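You operate a simulated robot arm through the tools that you are given. There is no shell and no other tool. Be economical: measure what you need, move in short steps, check, and stop when the job is done.

You are at the controls of a simulated robot arm. One attempt, no reset.

TASK
Put two level blue scoops of salt into cup five and shut the box.
Fine: strike each scoop off under the bar; scoop back in its place. Set down upright: blue scoop.

It is judged by the outcome, as a careful person would: the job done as asked, and still so three seconds after it is handed in. It fails if anything else is knocked over, pushed out of place, dropped, spilled or broken.

THE ROBOT
A 7-joint arm with a two-finger parallel gripper, fixed in place. Base frame: the origin is at the foot of the arm, x ahead of it, y to its left, z up; the work surface is at about z = 0. Lengths are in m, angles in degrees, forces in N, time in s.
With the tool pointing down near the work surface it reaches from about 0.24 to 0.62 m from the base axis. Its first joint turns from -66.0 to 66.0 degrees. Payload 2.6 kg.
The TCP is the grasp point between the finger pads, 0.03 m short of the fingertips. In the tool frame z runs along the fingers and y along their closing line. The gripper opens to 0.094 m. The fingers are 0.028 m wide and 0.01 m thick; the gripper's body (0.05 by 0.096 m) begins 0.055 m behind the TCP.
Orientation is that of the tool frame in the base frame, as [roll, pitch, yaw] about the fixed x, y, z axes, in that order (R = Rz(yaw) Ry(pitch) Rx(roll)). With the fingers straight down and closing along the base's y, the tool's x points along the base's -x, its y along +y and its z along -z.

THE INTERFACE
- The arm moves only by the tool servo_tool. Its argument "steps" is a list of rows, each an object (a shift or turn left out is 0, a gripper value left out holds the last) with "translation": the shift along the tool's x, y, z in m, a list of three; "angular": the turn, a rotation vector about the tool's x, y, z in degrees, a list of three; "jaw": the finger opening in m, from 0 to 0.094. In form: [{"translation": [x, y, z], "angular": [wx, wy, wz], "jaw": jaw}, ...]. A call has 1 to 10 rows; each row shifts and turns the commanded pose from where the row before left it, along the tool's axes as they then stand. Rows are played at 5 a second. More than 0.05 m and 8.6 degrees between two rows, or a gripper value outside its range, and nothing of the call is played. Where a pose cannot be reached the arm comes as near as it can. A force on the tool above 40 N (or 10 N above the force at the start of the call, whichever is more), or a blocked arm, ends the call early, and 0.2 s more pass. Each finger travels about 0.072 m/s and halts on what it meets, pressing with about 39 N; the grip force reading is that of the motor and also rises with nothing between the fingers. The clock runs only during rows and for 0.2 s after the last one: add rows that do not move to give the fingers time. It gives the time, the measured TCP pose, the force on the tool (base axes), the opening and the grip force at its end, in the units of the frame above (readings bear some noise), with the torque about the TCP (base axes, N m) and any sound that the robot's microphone picked up, and new pictures: "pictures" is both (left out), scene, wrist or none.
- Cameras (640 x 400 px; columns grow to the right, rows downward): "scene" is fixed at [0.0221, 0.4227, 0.5647]; the picture's right is [-0.76, -0.65, 0.00], its down [-0.39, 0.46, -0.80] and it looks along [0.52, -0.60, -0.60] (base axes); focal length 214 px, centre (320, 200). "wrist" rides on the gripper at [0.076, 0.014, -0.102] in the tool frame; the picture's right is [-0.18, 0.98, 0.00], its down [-0.75, -0.14, -0.64] and it looks along [-0.63, -0.12, 0.77] (tool axes); focal length 243 px, centre (320, 200).
- pixel_to_xyz(camera, pixels): for up to 12 pixels [column, row] of the newest picture of that camera ("zoom" is the newest enlarged one), the place [x, y, z] in the base frame of the surface seen there, good to about 0.003 m, but the place of the scene camera against the robot may be out by one fixed shift of up to 0.025 m in any direction. It takes no simulated time.
- inspect(camera, box): a new picture of the part [left, top, right, bottom] of that camera's present view, enlarged. It takes no simulated time.
- finish_job(): hands the job in; it is judged then, once.

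Work in short steps. Measure before you move; look again where a grasp or a placing could have gone wrong, and mend it. You have 80 turns and 200 pictures in all, those below and enlarged ones among them. Open the gripper and draw the arm clear of the work before you hand the job in, unless the task says otherwise; then end with one line.

The tools are called after ">>>" as name(argument=value, ...) on one line, values as JSON. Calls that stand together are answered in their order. servo_tool: Moves the arm, as the interface text tells. Its arguments: {"type":"object","properties":{"steps":{"type":"array","items":{"type":"object","properties":{"translation":{"type":"array","items":{"type":"number"}},"angular":{"type":"array","items":{"type":"number"}},"jaw":{"type":"number"}}}},"pictures":{"type":"string","enum":["both","scene","wrist","none"]}},"required":["steps"]} The other tools are called the same way: pixel_to_xyz (camera, pixels) gives the place of the surface under pixels of a picture; inspect (camera, box) takes an enlarged picture of a part of a camera's view; finish_job () hands the job in.

At the start:

```text
clock: 0.0
position: [0.3408, 0.1223, 0.416]
tcp_rot: [179.9, 0.1, 180.0]
force: [-0.7, -0.4, -0.3]
wrist_torque: [0.02, 0.01, 0.01]
grip_width: 0.0941
grip_force: 0.1
```

scene: 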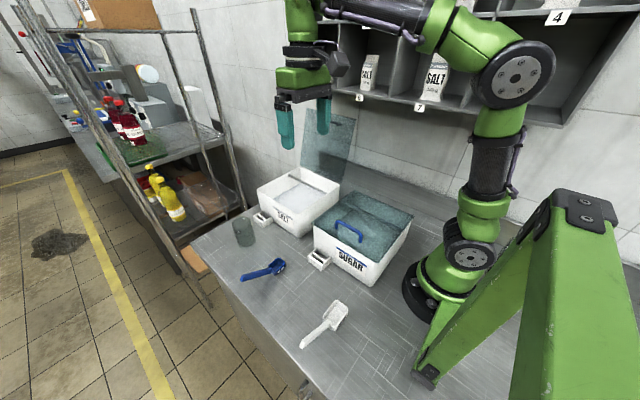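
wrist: 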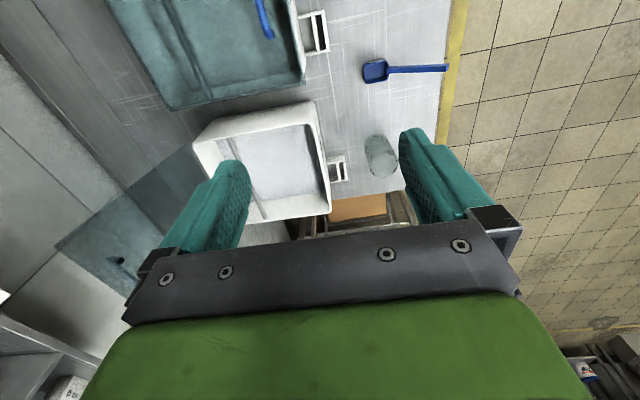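

The pictures show an open SALT box (290,200), a shut SUGAR box, a blue scoop (265,270), a white scoop and a glass cup (243,232). I'll enlarge these areas to find out what is what.

>>> inspect(camera="scene", box=[220, 150, 420, 290])

>>> inspect(camera="wrist", box=[180, 0, 460, 240])

>>> inspect(camera="scene", box=[320, 0, 640, 180])

```text
2.86 times, centred on (320, 220) of scene
```

zoom: 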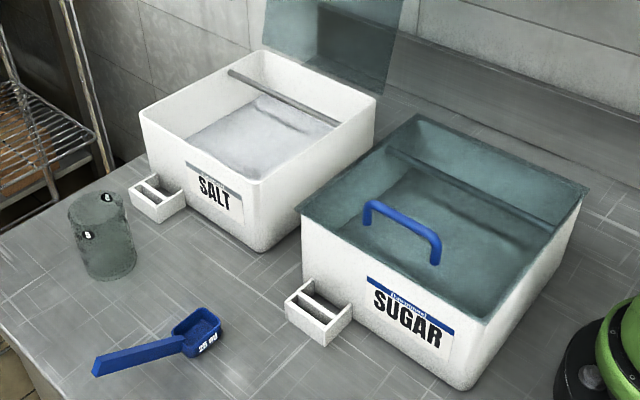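

```text
1.67 times, centred on (320, 120) of wrist
```

zoom: 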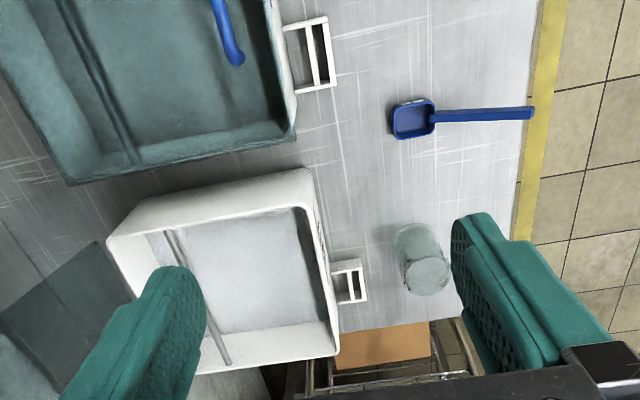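

```text
2.00 times, centred on (480, 90) of scene
```

zoom: 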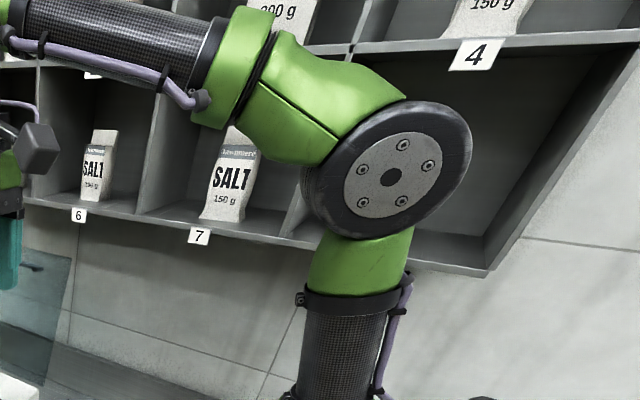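

Next I'll look closer at the glass, which seems to carry two labels, and at the scoop, the tray holders and the salt box interior.

>>> inspect(camera="scene", box=[224, 208, 264, 252])

>>> inspect(camera="scene", box=[230, 245, 350, 350])

>>> inspect(camera="scene", box=[250, 100, 360, 240])

>>> inspect(camera="wrist", box=[340, 40, 470, 190])

```text
9.09 times, centred on (244, 230) of scene
```

zoom: 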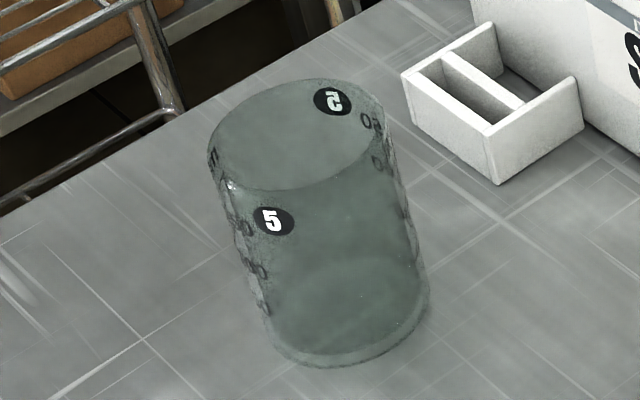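

```text
3.81 times, centred on (290, 298) of scene
```

zoom: 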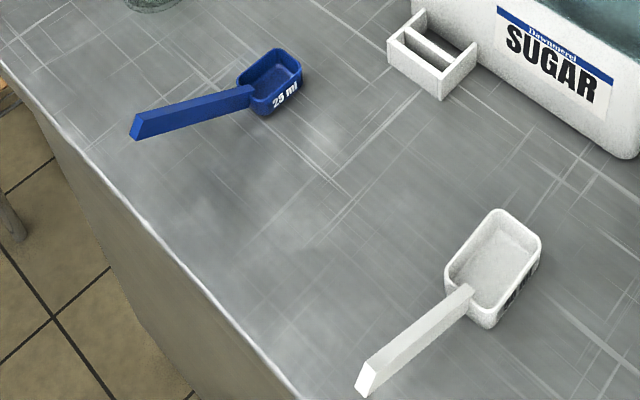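

```text
2.86 times, centred on (305, 170) of scene
```

zoom: 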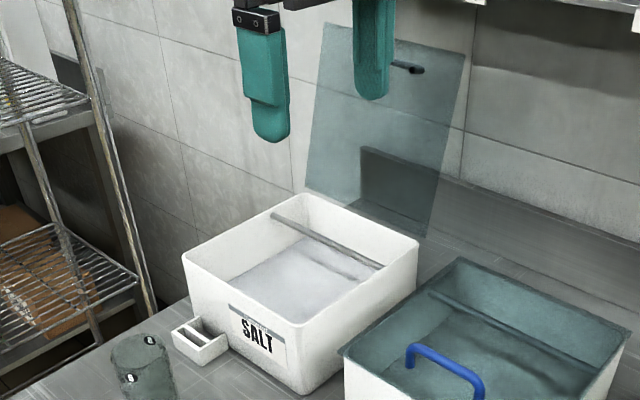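

```text
2.67 times, centred on (405, 115) of wrist
```

zoom: 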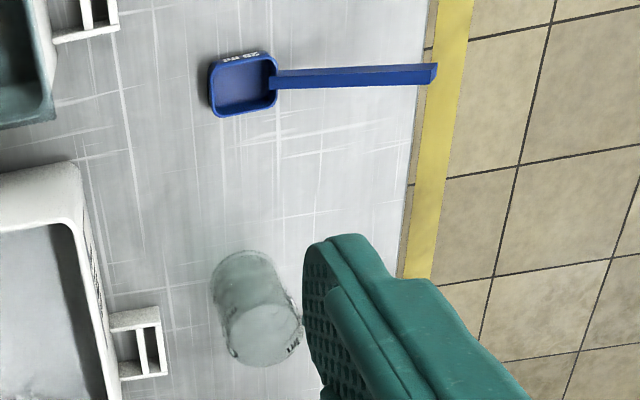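

The glass is the only cup and it is marked 5. I'll measure the scoop, cup and holder with the wrist camera's enlarged view.

>>> pixel_to_xyz(camera="zoom", pixels=[[245, 88], [212, 70], [272, 57], [277, 103], [217, 115], [290, 80], [430, 72], [360, 76], [350, 150], [265, 335], [240, 275], [140, 345]])

>>> pixel_to_xyz(camera="wrist", pixels=[[196, 143], [313, 105], [331, 214], [270, 150], [245, 155], [265, 218], [225, 225], [300, 200], [345, 170], [305, 80], [380, 165], [130, 200]])

>>> pixel_to_xyz(camera="scene", pixels=[[265, 272], [246, 277], [281, 262], [257, 187], [300, 165], [341, 185], [296, 236], [302, 180], [325, 192], [300, 195], [330, 150], [305, 168]])

```text
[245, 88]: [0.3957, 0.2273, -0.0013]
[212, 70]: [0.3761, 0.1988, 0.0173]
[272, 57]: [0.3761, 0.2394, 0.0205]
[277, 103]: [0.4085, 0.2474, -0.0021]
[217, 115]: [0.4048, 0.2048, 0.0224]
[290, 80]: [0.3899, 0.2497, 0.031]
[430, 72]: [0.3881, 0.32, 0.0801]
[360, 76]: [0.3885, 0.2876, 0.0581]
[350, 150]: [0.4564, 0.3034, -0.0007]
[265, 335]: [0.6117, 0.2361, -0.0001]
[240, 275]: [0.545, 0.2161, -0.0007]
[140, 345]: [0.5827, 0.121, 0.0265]
```

```text
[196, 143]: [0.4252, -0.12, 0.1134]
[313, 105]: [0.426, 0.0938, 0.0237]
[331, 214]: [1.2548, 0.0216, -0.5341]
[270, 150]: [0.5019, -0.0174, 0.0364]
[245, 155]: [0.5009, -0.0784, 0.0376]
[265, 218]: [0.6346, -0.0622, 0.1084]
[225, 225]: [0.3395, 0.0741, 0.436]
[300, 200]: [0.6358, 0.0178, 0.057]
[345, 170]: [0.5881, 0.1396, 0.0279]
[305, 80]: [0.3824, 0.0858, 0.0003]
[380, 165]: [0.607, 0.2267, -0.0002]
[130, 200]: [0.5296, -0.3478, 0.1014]
```

```text
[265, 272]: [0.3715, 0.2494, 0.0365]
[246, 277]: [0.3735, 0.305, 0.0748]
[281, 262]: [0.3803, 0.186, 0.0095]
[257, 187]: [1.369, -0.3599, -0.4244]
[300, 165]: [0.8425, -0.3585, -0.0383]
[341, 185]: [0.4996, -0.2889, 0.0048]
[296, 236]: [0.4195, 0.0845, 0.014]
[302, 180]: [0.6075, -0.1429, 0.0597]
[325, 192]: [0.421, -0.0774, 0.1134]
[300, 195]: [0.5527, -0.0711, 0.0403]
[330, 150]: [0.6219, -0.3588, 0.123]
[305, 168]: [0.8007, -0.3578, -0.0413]
```

The wrist camera puts the scoop bowl at x 0.376–0.407, y 0.20–0.245, with its handle rising toward +y to z ≈ 0.08. I'll turn the gripper 90° while high up, so the fingers close along x and the camera looks toward -y.

>>> servo_tool(steps=[{"angular": [0, 0, 8.5]}, {"angular": [0, 0, 8.5]}, {"angular": [0, 0, 8.5]}, {"angular": [0, 0, 8.5]}, {"angular": [0, 0, 8.5]}, {"angular": [0, 0, 8.5]}, {"angular": [0, 0, 8.5]}, {"angular": [0, 0, 8.5]}, {"angular": [0, 0, 8.5]}, {"angular": [0, 0, 8.5]}], pictures="none")

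>>> servo_tool(steps=[{"angular": [0, 0, 5]}, {"translation": [0.04, 0.03, 0]}, {"translation": [0.04, 0.03, 0]}, {"translation": [0.04, 0.03, 0]}, {"translation": [0.04, 0.02, 0]}, {}])

```text
clock: 2.2
position: [0.3404, 0.121, 0.4155]
tcp_rot: [-180.0, -0.1, 94.8]
force: [0.2, 0.1, 1.0]
wrist_torque: [0.02, 0.01, 0.02]
grip_width: 0.0943
grip_force: 0.1
```

```text
clock: 3.6
position: [0.4171, 0.236, 0.4071]
tcp_rot: [179.9, -0.1, 89.9]
force: [-0.7, 0.6, 0.0]
wrist_torque: [0.0, -0.02, -0.01]
grip_width: 0.0939
grip_force: 0.0
out of reach, approached as far as the arm can: row 4, 5
```

scene: 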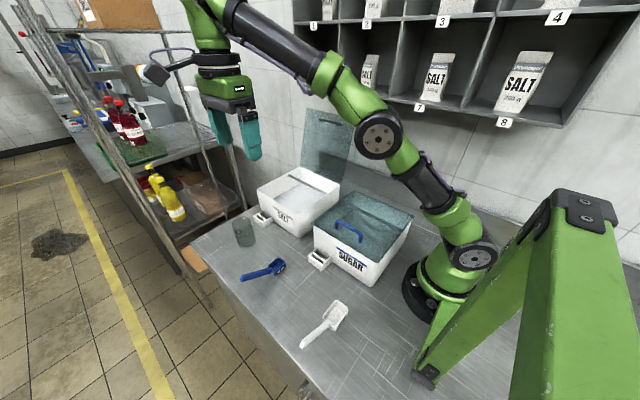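
wrist: 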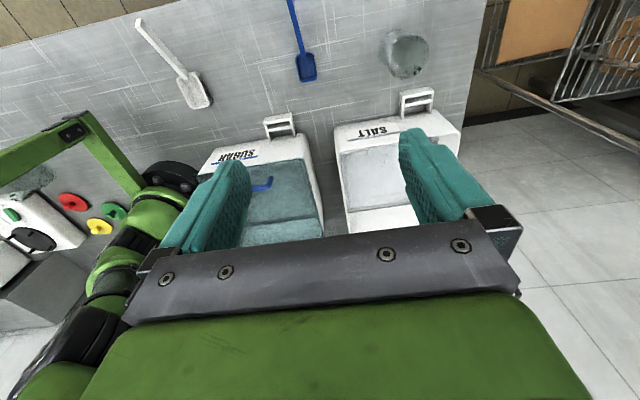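

Now the camera looks down nearly over the boxes and cup (404,52). I'll enlarge the cup and the salt box.

>>> inspect(camera="wrist", box=[370, 20, 450, 120])

>>> inspect(camera="wrist", box=[310, 80, 470, 240])

>>> inspect(camera="scene", box=[235, 120, 365, 240])

```text
4.00 times, centred on (410, 70) of wrist
```

zoom: 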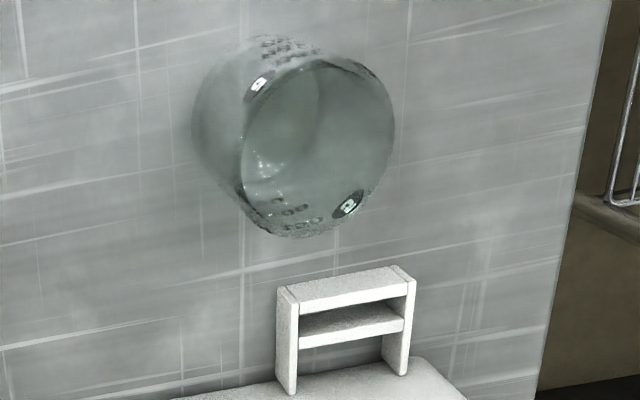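

```text
2.50 times, centred on (390, 160) of wrist
```

zoom: 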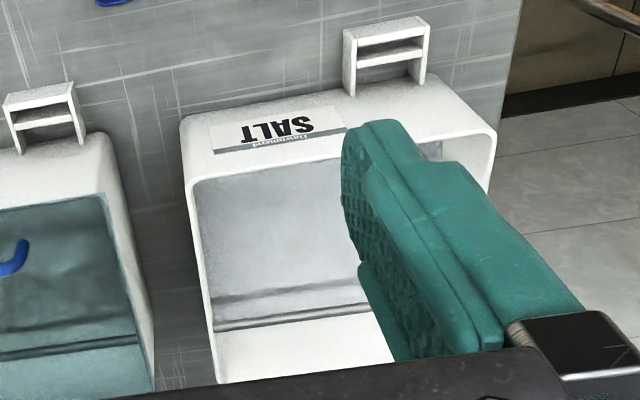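

```text
3.33 times, centred on (300, 180) of scene
```

zoom: 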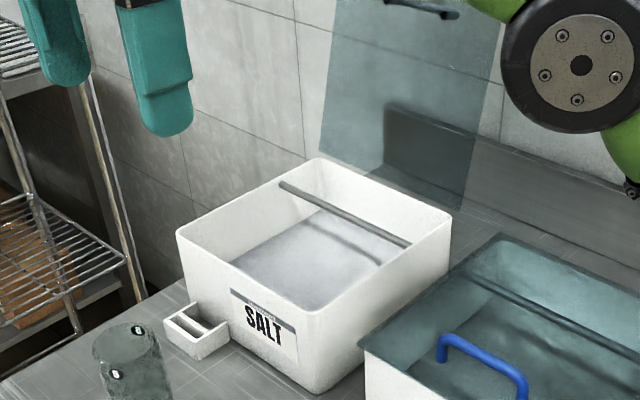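

The cup comes out at about (0.548, 0.216) with a radius of about 0.028. I'll measure the bracket, box rim and bar in the wrist view.

>>> pixel_to_xyz(camera="wrist", pixels=[[402, 95], [432, 89], [416, 100], [404, 117], [341, 134], [359, 210], [385, 205], [350, 165], [360, 190], [344, 152], [306, 78], [292, 12]])

>>> pixel_to_xyz(camera="zoom", pixels=[[320, 203], [370, 228], [285, 187], [405, 243], [315, 163], [447, 212], [180, 235], [318, 310], [300, 260], [420, 15], [180, 330], [215, 350]])

```text
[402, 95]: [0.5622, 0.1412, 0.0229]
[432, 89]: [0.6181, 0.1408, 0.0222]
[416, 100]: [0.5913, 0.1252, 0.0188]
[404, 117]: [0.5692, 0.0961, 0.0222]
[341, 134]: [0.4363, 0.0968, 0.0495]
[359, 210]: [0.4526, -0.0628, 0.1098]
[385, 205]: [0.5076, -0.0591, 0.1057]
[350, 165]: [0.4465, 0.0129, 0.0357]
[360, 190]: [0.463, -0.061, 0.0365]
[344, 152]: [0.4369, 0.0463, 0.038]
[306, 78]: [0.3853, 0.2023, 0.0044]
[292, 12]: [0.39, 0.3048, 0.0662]
```

```text
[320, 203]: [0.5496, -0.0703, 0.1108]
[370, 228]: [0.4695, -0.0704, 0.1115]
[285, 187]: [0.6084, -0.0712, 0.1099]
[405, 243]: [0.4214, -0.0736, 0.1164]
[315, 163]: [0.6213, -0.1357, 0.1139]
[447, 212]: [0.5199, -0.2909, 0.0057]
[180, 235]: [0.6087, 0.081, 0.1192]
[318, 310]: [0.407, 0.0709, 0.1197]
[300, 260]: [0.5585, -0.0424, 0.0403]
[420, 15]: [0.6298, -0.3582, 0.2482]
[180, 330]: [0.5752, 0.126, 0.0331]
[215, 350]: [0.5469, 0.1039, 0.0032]
```

The bar top is at z ≈ 0.108, y ≈ -0.061, and the handle axis is at x ≈ 0.389. I'll descend above the handle and tilt 20°, stopping high to check.

>>> servo_tool(steps=[{"translation": [0, -0.012, 0.043]}, {"translation": [0, -0.012, 0.043]}, {"translation": [0, -0.012, 0.043]}, {"translation": [0, -0.012, 0.043]}, {"translation": [0, -0.012, 0.043]}, {"angular": [0, -7, 0]}, {"angular": [0, -7, 0]}, {"angular": [0, -6, 0]}, {}])

```text
clock: 5.6
position: [0.3562, 0.2358, 0.191]
tcp_rot: [-180.0, 20.0, 90.0]
force: [-0.7, 1.0, 0.7]
wrist_torque: [0.01, 0.03, 0.04]
grip_width: 0.094
grip_force: 0.0
```

scene: 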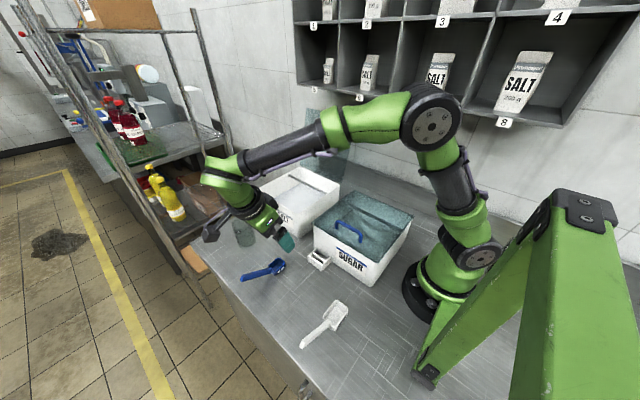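
wrist: 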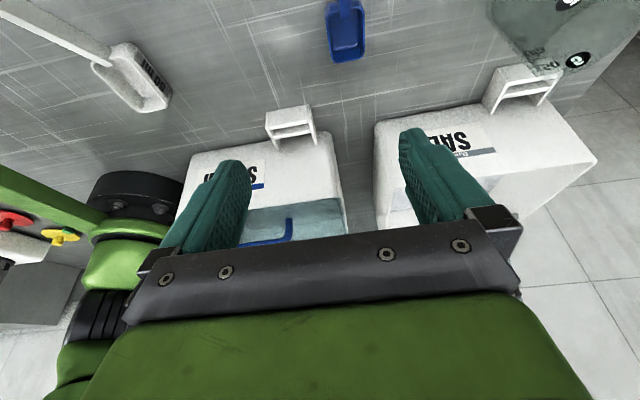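

I'm now at (0.356, 0.236, 0.191), so the commanded pose was clipped to the real one. I'll look at the bracket, scoop and cup from here.

>>> inspect(camera="wrist", box=[230, 70, 350, 170])

>>> inspect(camera="wrist", box=[470, 0, 610, 140])

>>> inspect(camera="wrist", box=[300, 0, 400, 70])

>>> pixel_to_xyz(camera="wrist", pixels=[[347, 45], [333, 5], [360, 5], [332, 55], [361, 55], [347, 5]])

```text
4.00 times, centred on (290, 120) of wrist
```

zoom: 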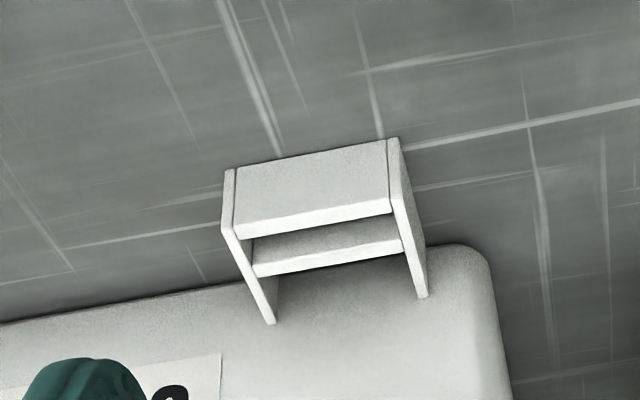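

```text
2.86 times, centred on (540, 70) of wrist
```

zoom: 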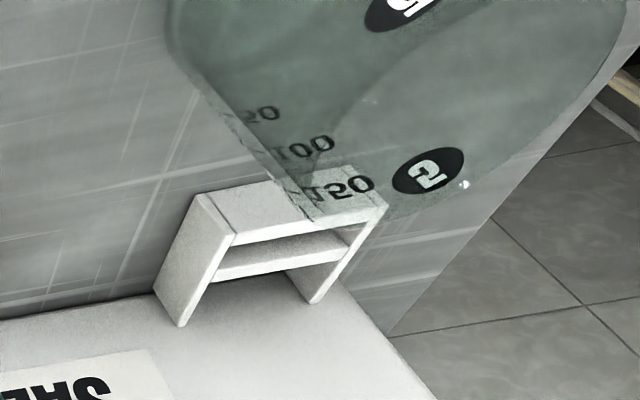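

```text
5.71 times, centred on (350, 35) of wrist
```

zoom: 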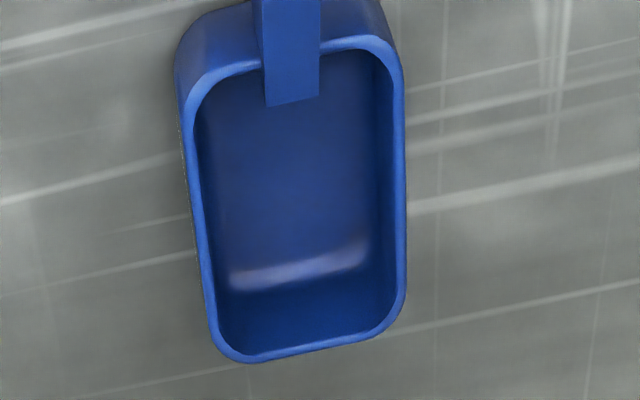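

```text
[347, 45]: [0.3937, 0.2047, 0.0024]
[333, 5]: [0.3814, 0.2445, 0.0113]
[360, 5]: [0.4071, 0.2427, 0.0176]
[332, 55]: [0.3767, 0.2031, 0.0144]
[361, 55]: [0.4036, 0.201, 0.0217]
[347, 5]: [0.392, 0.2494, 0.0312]
```

The bracket is a narrow pair of slots that the bowl cannot fit flat, so the scoop's place is where it lies now: bowl centre about (0.391, 0.223), handle toward +y. I'll move to just above the handle grip point.

>>> servo_tool(steps=[{"translation": [0.04, 0.017, 0.018], "jaw": 0.05}, {"translation": [0.039, 0.017, 0.018], "jaw": 0.05}, {"angular": [0, 0, -3]}, {}])

```text
clock: 6.6
position: [0.3908, 0.2974, 0.1312]
tcp_rot: [-178.9, 19.9, 93.2]
force: [-0.1, -0.2, -0.2]
wrist_torque: [0.03, -0.01, 0.02]
grip_width: 0.0498
grip_force: 0.0
```

scene: 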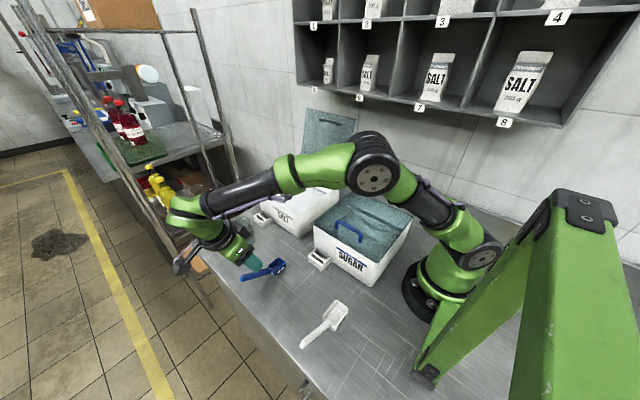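
wrist: 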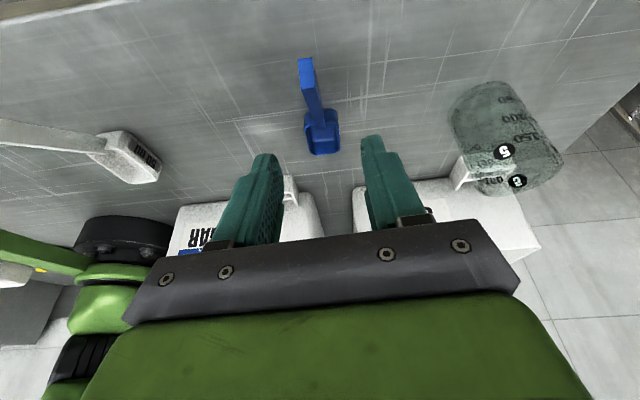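

The handle shows from (306,60) to the bowl at (322,130). I'll measure its axis for yaw and height.

>>> inspect(camera="wrist", box=[270, 40, 370, 170])

>>> pixel_to_xyz(camera="wrist", pixels=[[306, 61], [308, 75], [310, 85], [313, 95], [316, 105], [300, 70], [303, 85], [307, 148], [340, 150], [306, 128], [336, 112]])

```text
3.08 times, centred on (320, 105) of wrist
```

zoom: 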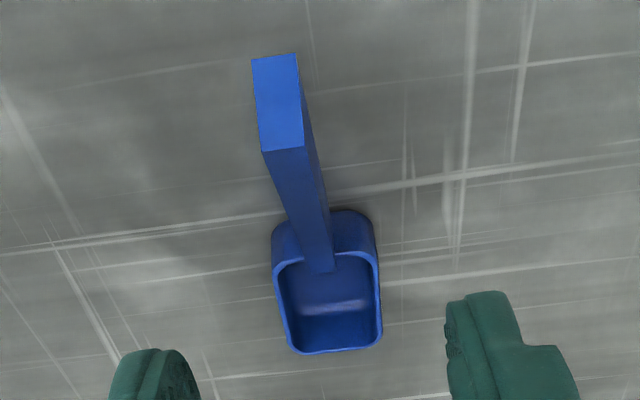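

```text
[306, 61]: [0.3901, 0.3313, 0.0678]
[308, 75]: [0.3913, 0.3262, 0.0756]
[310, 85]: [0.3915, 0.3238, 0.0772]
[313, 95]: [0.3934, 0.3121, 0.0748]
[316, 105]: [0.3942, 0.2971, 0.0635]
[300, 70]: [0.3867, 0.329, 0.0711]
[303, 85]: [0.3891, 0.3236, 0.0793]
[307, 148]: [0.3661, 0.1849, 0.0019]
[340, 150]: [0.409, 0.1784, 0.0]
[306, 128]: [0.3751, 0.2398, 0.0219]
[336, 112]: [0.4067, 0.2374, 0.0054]
```

The handle is about 14 mm thick, with its mid-line near (0.392, 0.305, 0.058). I'll lower with the fingers straddling it.

>>> servo_tool(steps=[{"translation": [0.016, 0.0005, 0.033], "angular": [0, 0, 1.5]}, {"translation": [0.016, 0.0005, 0.033]}, {}])

```text
clock: 7.4
position: [0.392, 0.3051, 0.0578]
tcp_rot: [-179.5, 19.9, 91.5]
force: [-0.3, 1.1, 1.2]
wrist_torque: [-0.04, 0.02, 0.04]
grip_width: 0.0499
grip_force: 0.0
```

scene: 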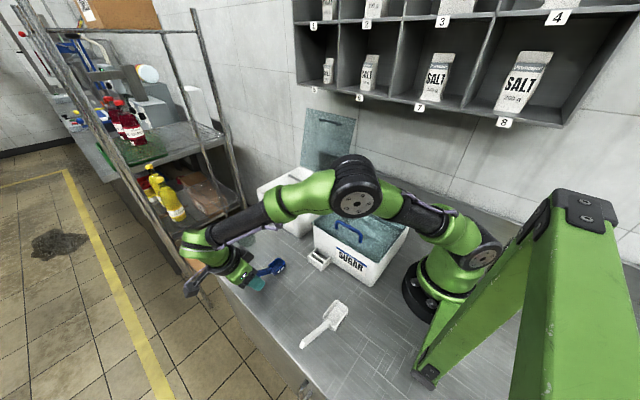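
wrist: 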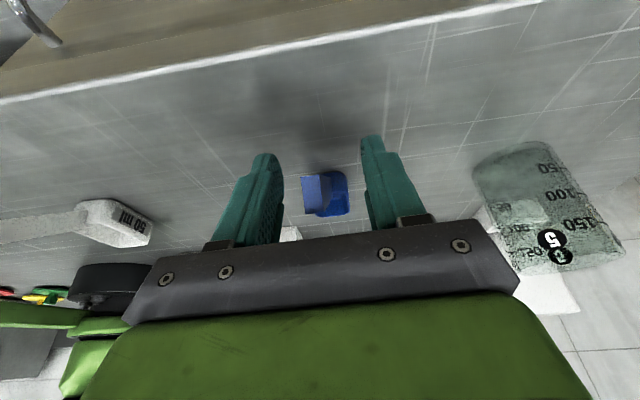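

The handle (315,195) lies between the fingers (280 and 365), so I close the gripper.

>>> servo_tool(steps=[{"jaw": 0.02}, {"jaw": 0.004}, {"jaw": 0.004}, {"jaw": 0.004}, {"jaw": 0.004}], pictures="wrist")

```text
clock: 8.6
position: [0.3911, 0.3059, 0.0577]
tcp_rot: [-179.4, 19.9, 91.6]
force: [-0.5, -0.4, -0.7]
wrist_torque: [0.04, -0.03, -0.01]
grip_width: 0.0192
grip_force: 39.1
```

wrist: 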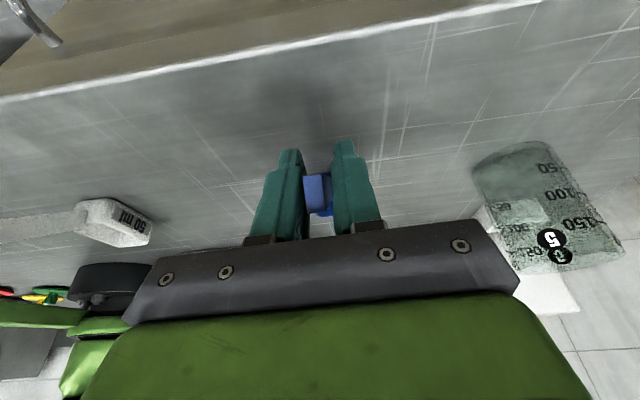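

The grip holds at 19 mm and 39 N. I'll lift straight up and carry the scoop to a height above the front of the salt box.

>>> servo_tool(steps=[{"translation": [-0.017, 0, -0.047]}, {"translation": [-0.017, 0, -0.047]}, {"translation": [-0.017, 0, -0.047]}, {}], pictures="wrist")

>>> servo_tool(steps=[{"translation": [-0.0338, 0.0227, 0.0123]}, {"translation": [-0.0338, 0.0227, 0.0123]}, {"translation": [-0.0338, 0.0227, 0.0123]}, {"translation": [-0.0338, 0.0227, 0.0123]}, {"translation": [-0.0338, 0.0227, 0.0123]}, {"translation": [-0.0338, 0.0227, 0.0123], "angular": [0, 0, 1.5]}, {}])

```text
clock: 9.6
position: [0.3917, 0.3057, 0.2086]
tcp_rot: [-179.5, 20.0, 91.6]
force: [1.3, 0.1, -0.9]
wrist_torque: [0.09, 0.01, 0.04]
grip_width: 0.0192
grip_force: 39.3
```

wrist: 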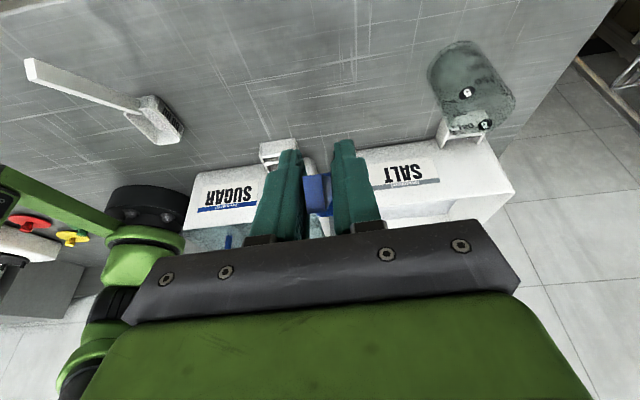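

```text
clock: 11.2
position: [0.5327, 0.0919, 0.207]
tcp_rot: [-180.0, 19.8, 89.9]
force: [-1.6, 0.1, -0.8]
wrist_torque: [0.05, 0.0, 0.02]
grip_width: 0.0193
grip_force: 38.7
```

scene: 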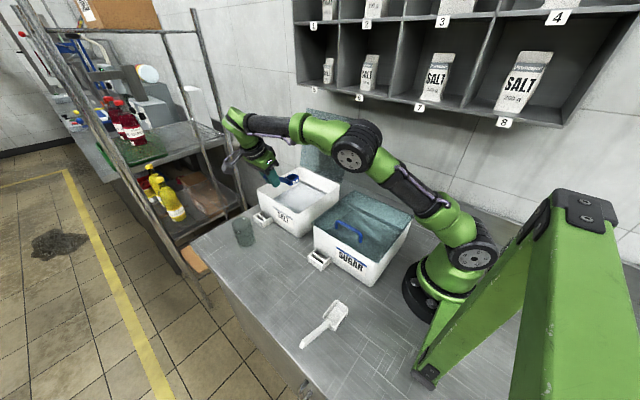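
wrist: 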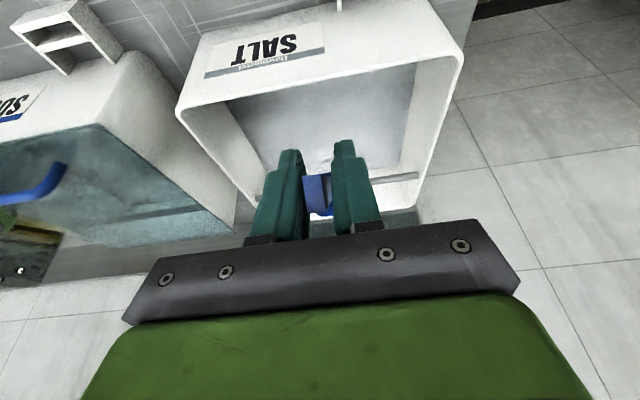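

The scoop is above the box. I'll measure the rim, bar and scoop precisely from here.

>>> pixel_to_xyz(camera="wrist", pixels=[[181, 108], [458, 55], [228, 104], [330, 80], [320, 88], [415, 64], [258, 196], [405, 178], [280, 140], [380, 140], [230, 180], [430, 130]])

>>> inspect(camera="scene", box=[240, 130, 350, 240])

```text
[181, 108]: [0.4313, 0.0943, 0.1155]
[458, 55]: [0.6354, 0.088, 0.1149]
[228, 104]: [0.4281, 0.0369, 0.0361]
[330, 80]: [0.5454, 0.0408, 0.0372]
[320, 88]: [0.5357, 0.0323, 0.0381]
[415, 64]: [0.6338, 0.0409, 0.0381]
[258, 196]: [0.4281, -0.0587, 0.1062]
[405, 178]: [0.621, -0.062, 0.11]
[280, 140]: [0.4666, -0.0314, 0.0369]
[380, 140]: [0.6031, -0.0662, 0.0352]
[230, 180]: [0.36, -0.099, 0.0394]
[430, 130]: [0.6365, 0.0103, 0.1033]
```

```text
3.64 times, centred on (295, 185) of scene
```

zoom: 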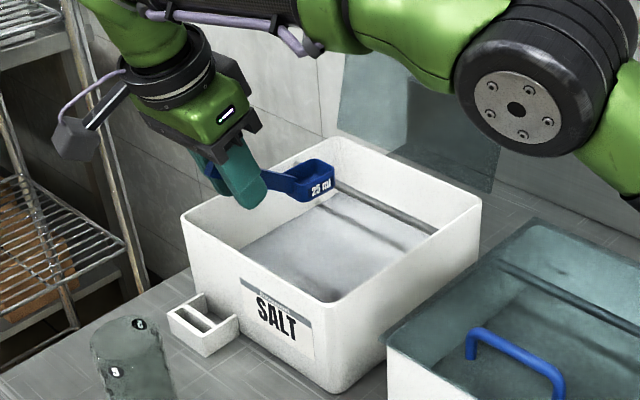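

The box spans x 0.430–0.636 with front y ≈ 0.093 and rim z 0.115; the salt surface is at z ≈ 0.037, and the bar at y ≈ -0.061 with its top at z ≈ 0.108. I'll go lower inside and tip the scoop 20° nose down above the salt.

>>> servo_tool(steps=[{"translation": [-0.0117, 0, 0.0293]}, {"translation": [-0.0117, 0, 0.0293]}, {"angular": [0, 7, 0]}, {"angular": [0, 7, 0]}, {"angular": [0, 6, 0]}, {}])

```text
clock: 12.6
position: [0.533, 0.0523, 0.1604]
tcp_rot: [-179.9, -0.1, 90.0]
force: [-0.4, -0.9, -0.5]
wrist_torque: [0.06, -0.03, 0.01]
grip_width: 0.0193
grip_force: 39.0
```

scene: 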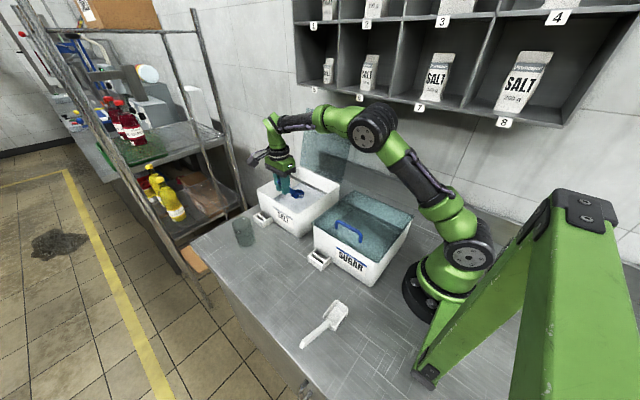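
wrist: 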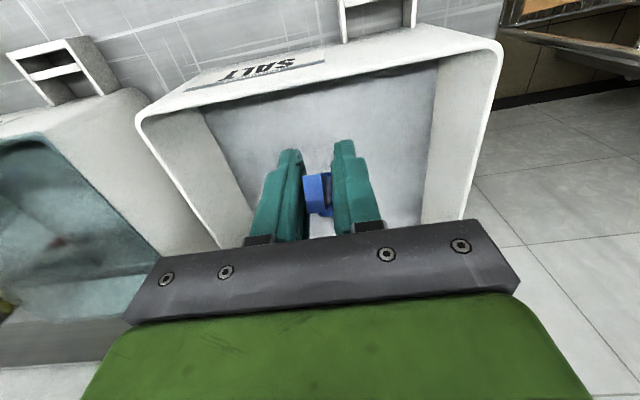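

The scoop is nose down above the salt, so I plunge the nose in.

>>> servo_tool(steps=[{"translation": [0, 0, 0.02]}, {"translation": [0, 0, 0.02]}, {"translation": [0, 0, 0.01]}, {"translation": [0, 0, 0.006]}, {}])

>>> inspect(camera="scene", box=[250, 150, 350, 240])

```text
clock: 13.8
position: [0.5336, 0.0505, 0.104]
tcp_rot: [180.0, 0.0, 90.1]
force: [-0.5, 0.5, -0.8]
wrist_torque: [0.01, -0.01, -0.02]
grip_width: 0.0192
grip_force: 39.1
```

scene: 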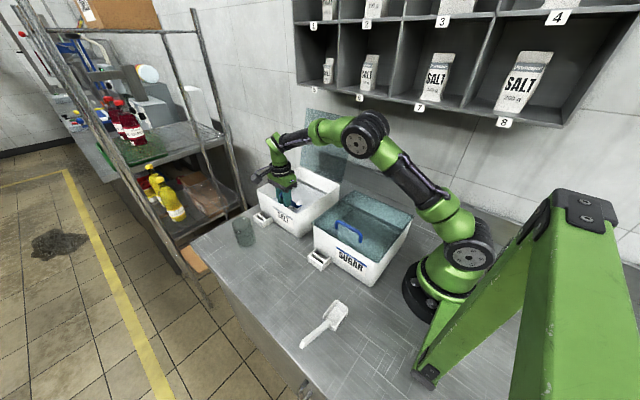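
wrist: 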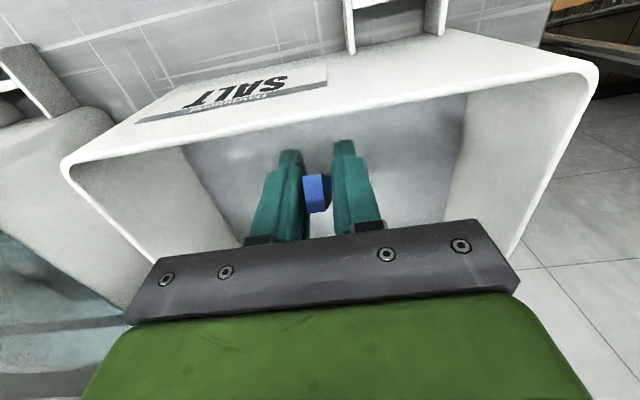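

```text
4.44 times, centred on (300, 195) of scene
```

zoom: 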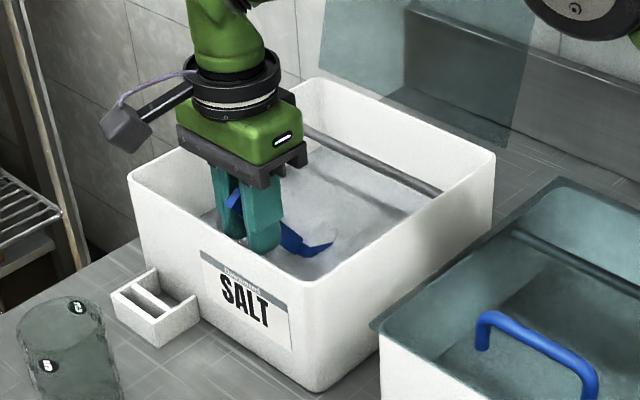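

The nose is in the salt. I'll push forward, then level the bowl while sinking it so it fills.

>>> servo_tool(steps=[{"translation": [-0.01, 0, 0.001]}, {"translation": [-0.01, 0, 0.001]}, {"translation": [-0.004, 0, 0.007], "angular": [0, -5, 0]}, {"translation": [-0.0033, 0, 0.0078], "angular": [0, -5, 0]}, {"translation": [-0.0025, 0, 0.008], "angular": [0, -5, 0]}, {"translation": [-0.0018, 0, 0.008], "angular": [0, -5, 0]}, {}])

>>> inspect(camera="scene", box=[250, 150, 350, 240])

```text
clock: 15.4
position: [0.5341, 0.0151, 0.0724]
tcp_rot: [180.0, 20.0, 89.9]
force: [-0.7, 0.0, -0.1]
wrist_torque: [0.04, 0.0, -0.02]
grip_width: 0.019
grip_force: 38.3
```

scene: 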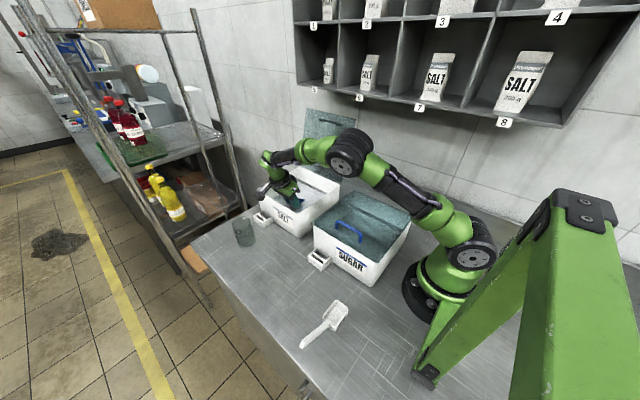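
wrist: 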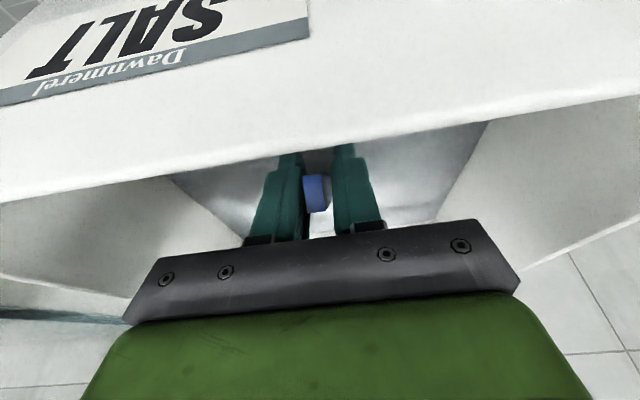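

```text
4.44 times, centred on (300, 195) of scene
```

zoom: 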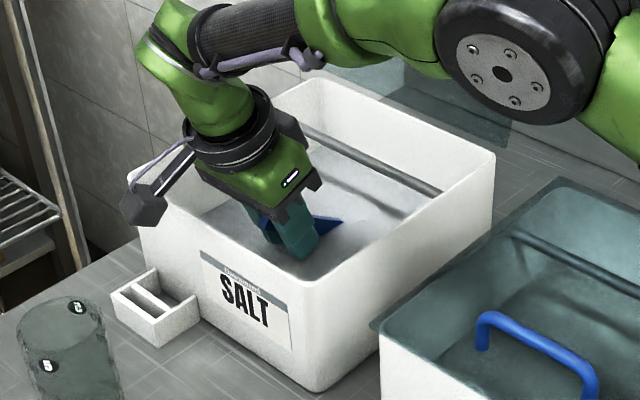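

The bowl is level and buried. I lift straight up to below the bar height and look.

>>> servo_tool(steps=[{"translation": [-0.0041, 0, -0.0113]}, {"translation": [-0.0041, 0, -0.0113]}, {"translation": [-0.0041, 0, -0.0113]}, {"translation": [-0.0041, 0, -0.0113]}, {}], pictures="wrist")

>>> inspect(camera="scene", box=[260, 150, 340, 220])

```text
clock: 16.6
position: [0.5334, 0.0147, 0.1201]
tcp_rot: [180.0, 20.0, 90.0]
force: [0.4, 0.0, -0.3]
wrist_torque: [0.04, 0.0, 0.0]
grip_width: 0.0193
grip_force: 39.0
```

wrist: 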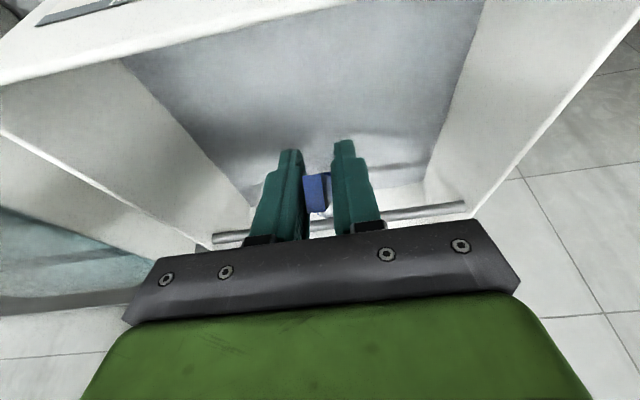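

```text
5.71 times, centred on (300, 185) of scene
```

zoom: 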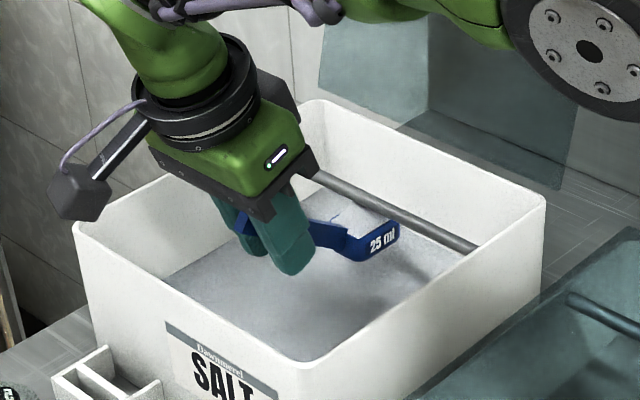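

The bowl with salt is under the bar. I'll measure the bar and bowl rim in this zoom, keeping the scene shift in mind.

>>> pixel_to_xyz(camera="zoom", pixels=[[398, 213], [398, 221], [450, 240], [350, 190], [350, 210], [370, 212], [395, 226], [362, 240], [398, 236], [340, 215], [380, 202], [430, 222]])

>>> pixel_to_xyz(camera="wrist", pixels=[[230, 237], [440, 211], [420, 212], [405, 214], [318, 212], [322, 222]])

```text
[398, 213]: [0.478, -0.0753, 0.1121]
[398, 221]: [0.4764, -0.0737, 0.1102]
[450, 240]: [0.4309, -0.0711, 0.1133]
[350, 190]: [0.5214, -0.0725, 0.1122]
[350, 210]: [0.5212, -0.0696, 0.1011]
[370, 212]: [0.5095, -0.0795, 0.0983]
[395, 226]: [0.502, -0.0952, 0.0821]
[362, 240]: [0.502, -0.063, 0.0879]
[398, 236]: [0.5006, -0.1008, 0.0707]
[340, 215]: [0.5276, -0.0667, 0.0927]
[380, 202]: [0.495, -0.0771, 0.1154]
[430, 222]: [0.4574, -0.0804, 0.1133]
```

```text
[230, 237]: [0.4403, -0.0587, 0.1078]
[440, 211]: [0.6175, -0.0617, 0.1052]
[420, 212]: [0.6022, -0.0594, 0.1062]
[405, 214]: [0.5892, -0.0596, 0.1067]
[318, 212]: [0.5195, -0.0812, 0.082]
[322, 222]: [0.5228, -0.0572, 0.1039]
```

The rim is near z 0.083 and the bar underside should be near 0.100. I'll raise in small steps to find light contact.

>>> servo_tool(steps=[{"translation": [-0.0014, 0, -0.0038]}, {"translation": [-0.0014, 0, -0.0038]}, {"translation": [-0.0007, 0, -0.0019]}, {}], pictures="none")

>>> inspect(camera="scene", box=[280, 165, 320, 200])

```text
clock: 17.6
position: [0.5336, 0.016, 0.1309]
tcp_rot: [180.0, 19.9, 89.9]
force: [1.0, 0.1, -0.9]
wrist_torque: [0.05, 0.0, 0.01]
grip_width: 0.0193
grip_force: 39.2
```

```text
11.43 times, centred on (300, 182) of scene
```

zoom: 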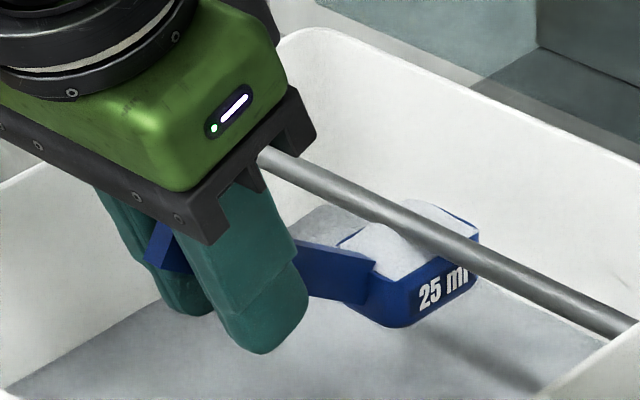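

The heap stands on both sides of the bar. I'll shift further back by 8 mm so the bar sits by the handle, then raise gently until it touches.

>>> servo_tool(steps=[{"translation": [-0.0038, 0, 0.0014]}, {"translation": [-0.0038, 0, 0.0014]}, {"translation": [-0.0007, 0, -0.0019]}, {}], pictures="none")

>>> inspect(camera="scene", box=[280, 165, 320, 200])

```text
clock: 18.6
position: [0.5331, 0.0077, 0.1336]
tcp_rot: [180.0, 19.9, 90.0]
force: [0.2, 0.2, -0.4]
wrist_torque: [0.03, -0.02, -0.05]
grip_width: 0.0193
grip_force: 39.3
```

```text
11.43 times, centred on (300, 182) of scene
```

zoom: 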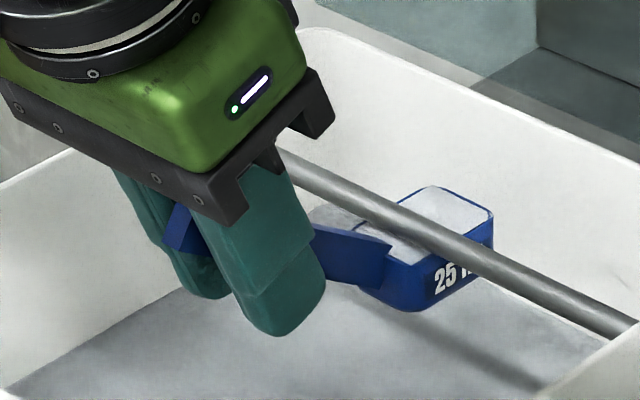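

No contact yet, and the nose side already looks level. I'll move 4 mm further back and 1 mm up, then check.

>>> servo_tool(steps=[{"translation": [-0.0038, 0, 0.0014]}, {"translation": [-0.0003, 0, -0.0009]}, {}], pictures="none")

>>> inspect(camera="scene", box=[280, 165, 320, 200])

```text
clock: 19.4
position: [0.5334, 0.0024, 0.1348]
tcp_rot: [180.0, 19.9, 90.0]
force: [-0.3, 0.1, -0.7]
wrist_torque: [0.06, 0.02, 0.0]
grip_width: 0.0192
grip_force: 39.0
```

```text
11.43 times, centred on (300, 182) of scene
```

zoom: 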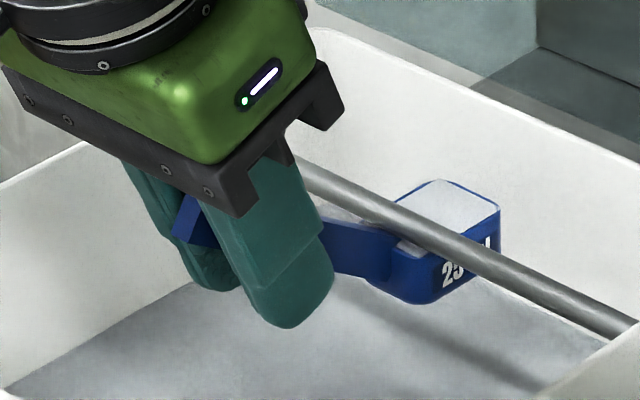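

The bar has swept to the handle and the salt is flat. I'll draw the scoop forward under the bar and look at it.

>>> servo_tool(steps=[{"translation": [0.0118, 0, -0.0043]}, {"translation": [0.0118, 0, -0.0043]}, {"translation": [0.0118, 0, -0.0043]}, {"translation": [0.0118, 0, -0.0043]}, {"translation": [0.0118, 0, -0.0043]}, {"translation": [0.0118, 0, -0.0043]}, {}], pictures="none")

>>> inspect(camera="scene", box=[250, 160, 330, 220])

```text
clock: 21.0
position: [0.5341, 0.0797, 0.133]
tcp_rot: [-180.0, 20.0, 90.0]
force: [0.0, 0.2, -0.6]
wrist_torque: [0.08, 0.02, 0.01]
grip_width: 0.0192
grip_force: 39.2
```

```text
6.67 times, centred on (290, 190) of scene
```

zoom: 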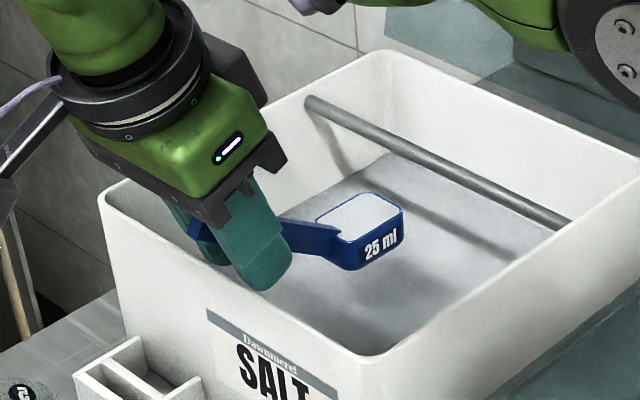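

The scoop is level and full. I'll lift it slowly and yaw 30° so the bowl points toward (+x, -y), keeping it level.

>>> servo_tool(steps=[{"translation": [-0.0062, 0, -0.0169]}, {"translation": [-0.0062, 0, -0.0169]}, {"translation": [-0.0062, 0, -0.0169]}, {"translation": [-0.0062, 0, -0.0169]}, {"translation": [-0.0062, 0, -0.0169]}, {"angular": [-2.05, 0, -5.64]}, {"angular": [-2.05, 0, -5.64]}, {"angular": [-2.05, 0, -5.64]}, {"angular": [-2.05, 0, -5.64]}, {"angular": [-2.05, 0, -5.64]}])

```text
clock: 23.2
position: [0.5341, 0.0778, 0.2233]
tcp_rot: [-179.9, 20.0, 120.1]
force: [-0.2, 0.3, -0.3]
wrist_torque: [0.03, 0.04, 0.03]
grip_width: 0.0192
grip_force: 39.1
```

scene: 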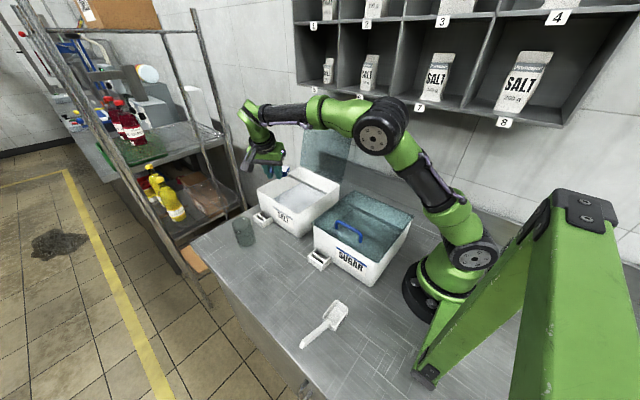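
wrist: 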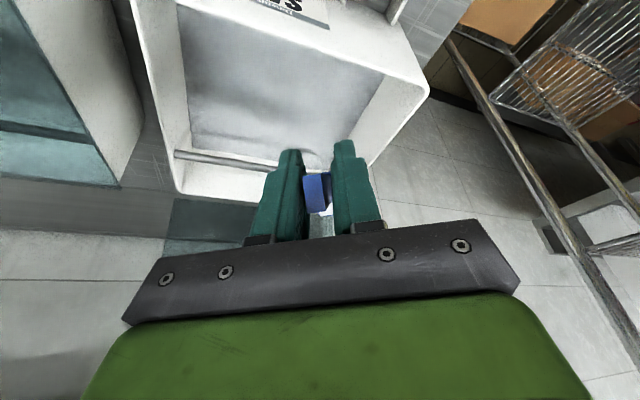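

I'll move slowly toward the staging point beside the cup, keeping the level attitude.

>>> servo_tool(steps=[{"translation": [0.0184, 0.0081, -0.0067]}, {"translation": [0.0184, 0.0081, -0.0067]}, {"translation": [0.0184, 0.0081, -0.0067]}, {"translation": [0.0184, 0.0081, -0.0067]}, {"translation": [0.0184, 0.0081, -0.0067]}, {"translation": [0.0184, 0.0081, -0.0067]}, {"translation": [0.0184, 0.0081, -0.0067]}, {"translation": [0.0184, 0.0081, -0.0067]}, {"translation": [0.0184, 0.0081, -0.0067]}, {"translation": [0.0184, 0.0081, -0.0067]}])

```text
clock: 25.4
position: [0.5075, 0.2883, 0.2243]
tcp_rot: [179.9, 19.9, 119.9]
force: [1.0, -0.4, -0.1]
wrist_torque: [0.02, 0.05, 0.01]
grip_width: 0.0195
grip_force: 38.7
```

scene: 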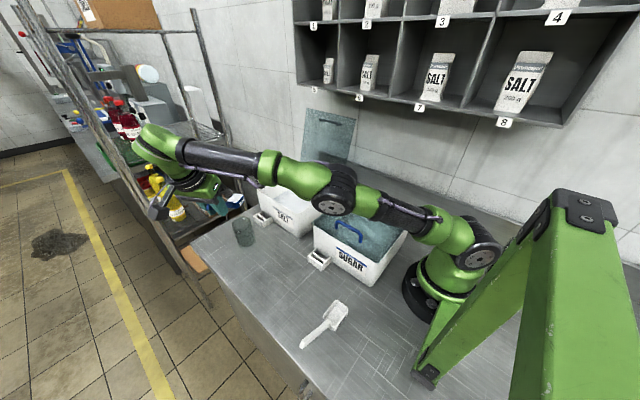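
wrist: 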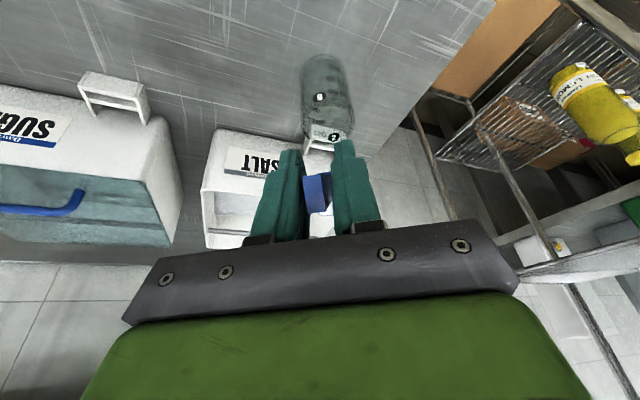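

Staging was reached at (0.5075, 0.288). The cup shows at (327,100), and I'll enlarge it to fix its position and height.

>>> inspect(camera="wrist", box=[280, 40, 380, 160])

>>> inspect(camera="scene", box=[140, 150, 280, 260])

```text
3.33 times, centred on (330, 100) of wrist
```

zoom: 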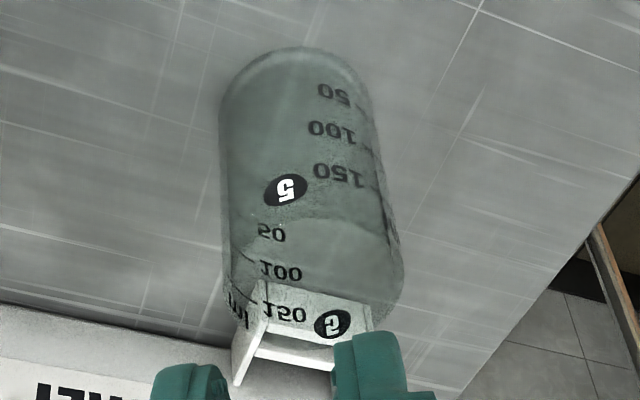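

```text
3.64 times, centred on (210, 205) of scene
```

zoom: 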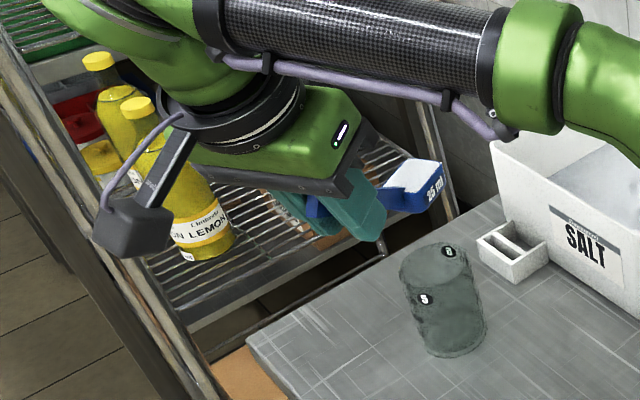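

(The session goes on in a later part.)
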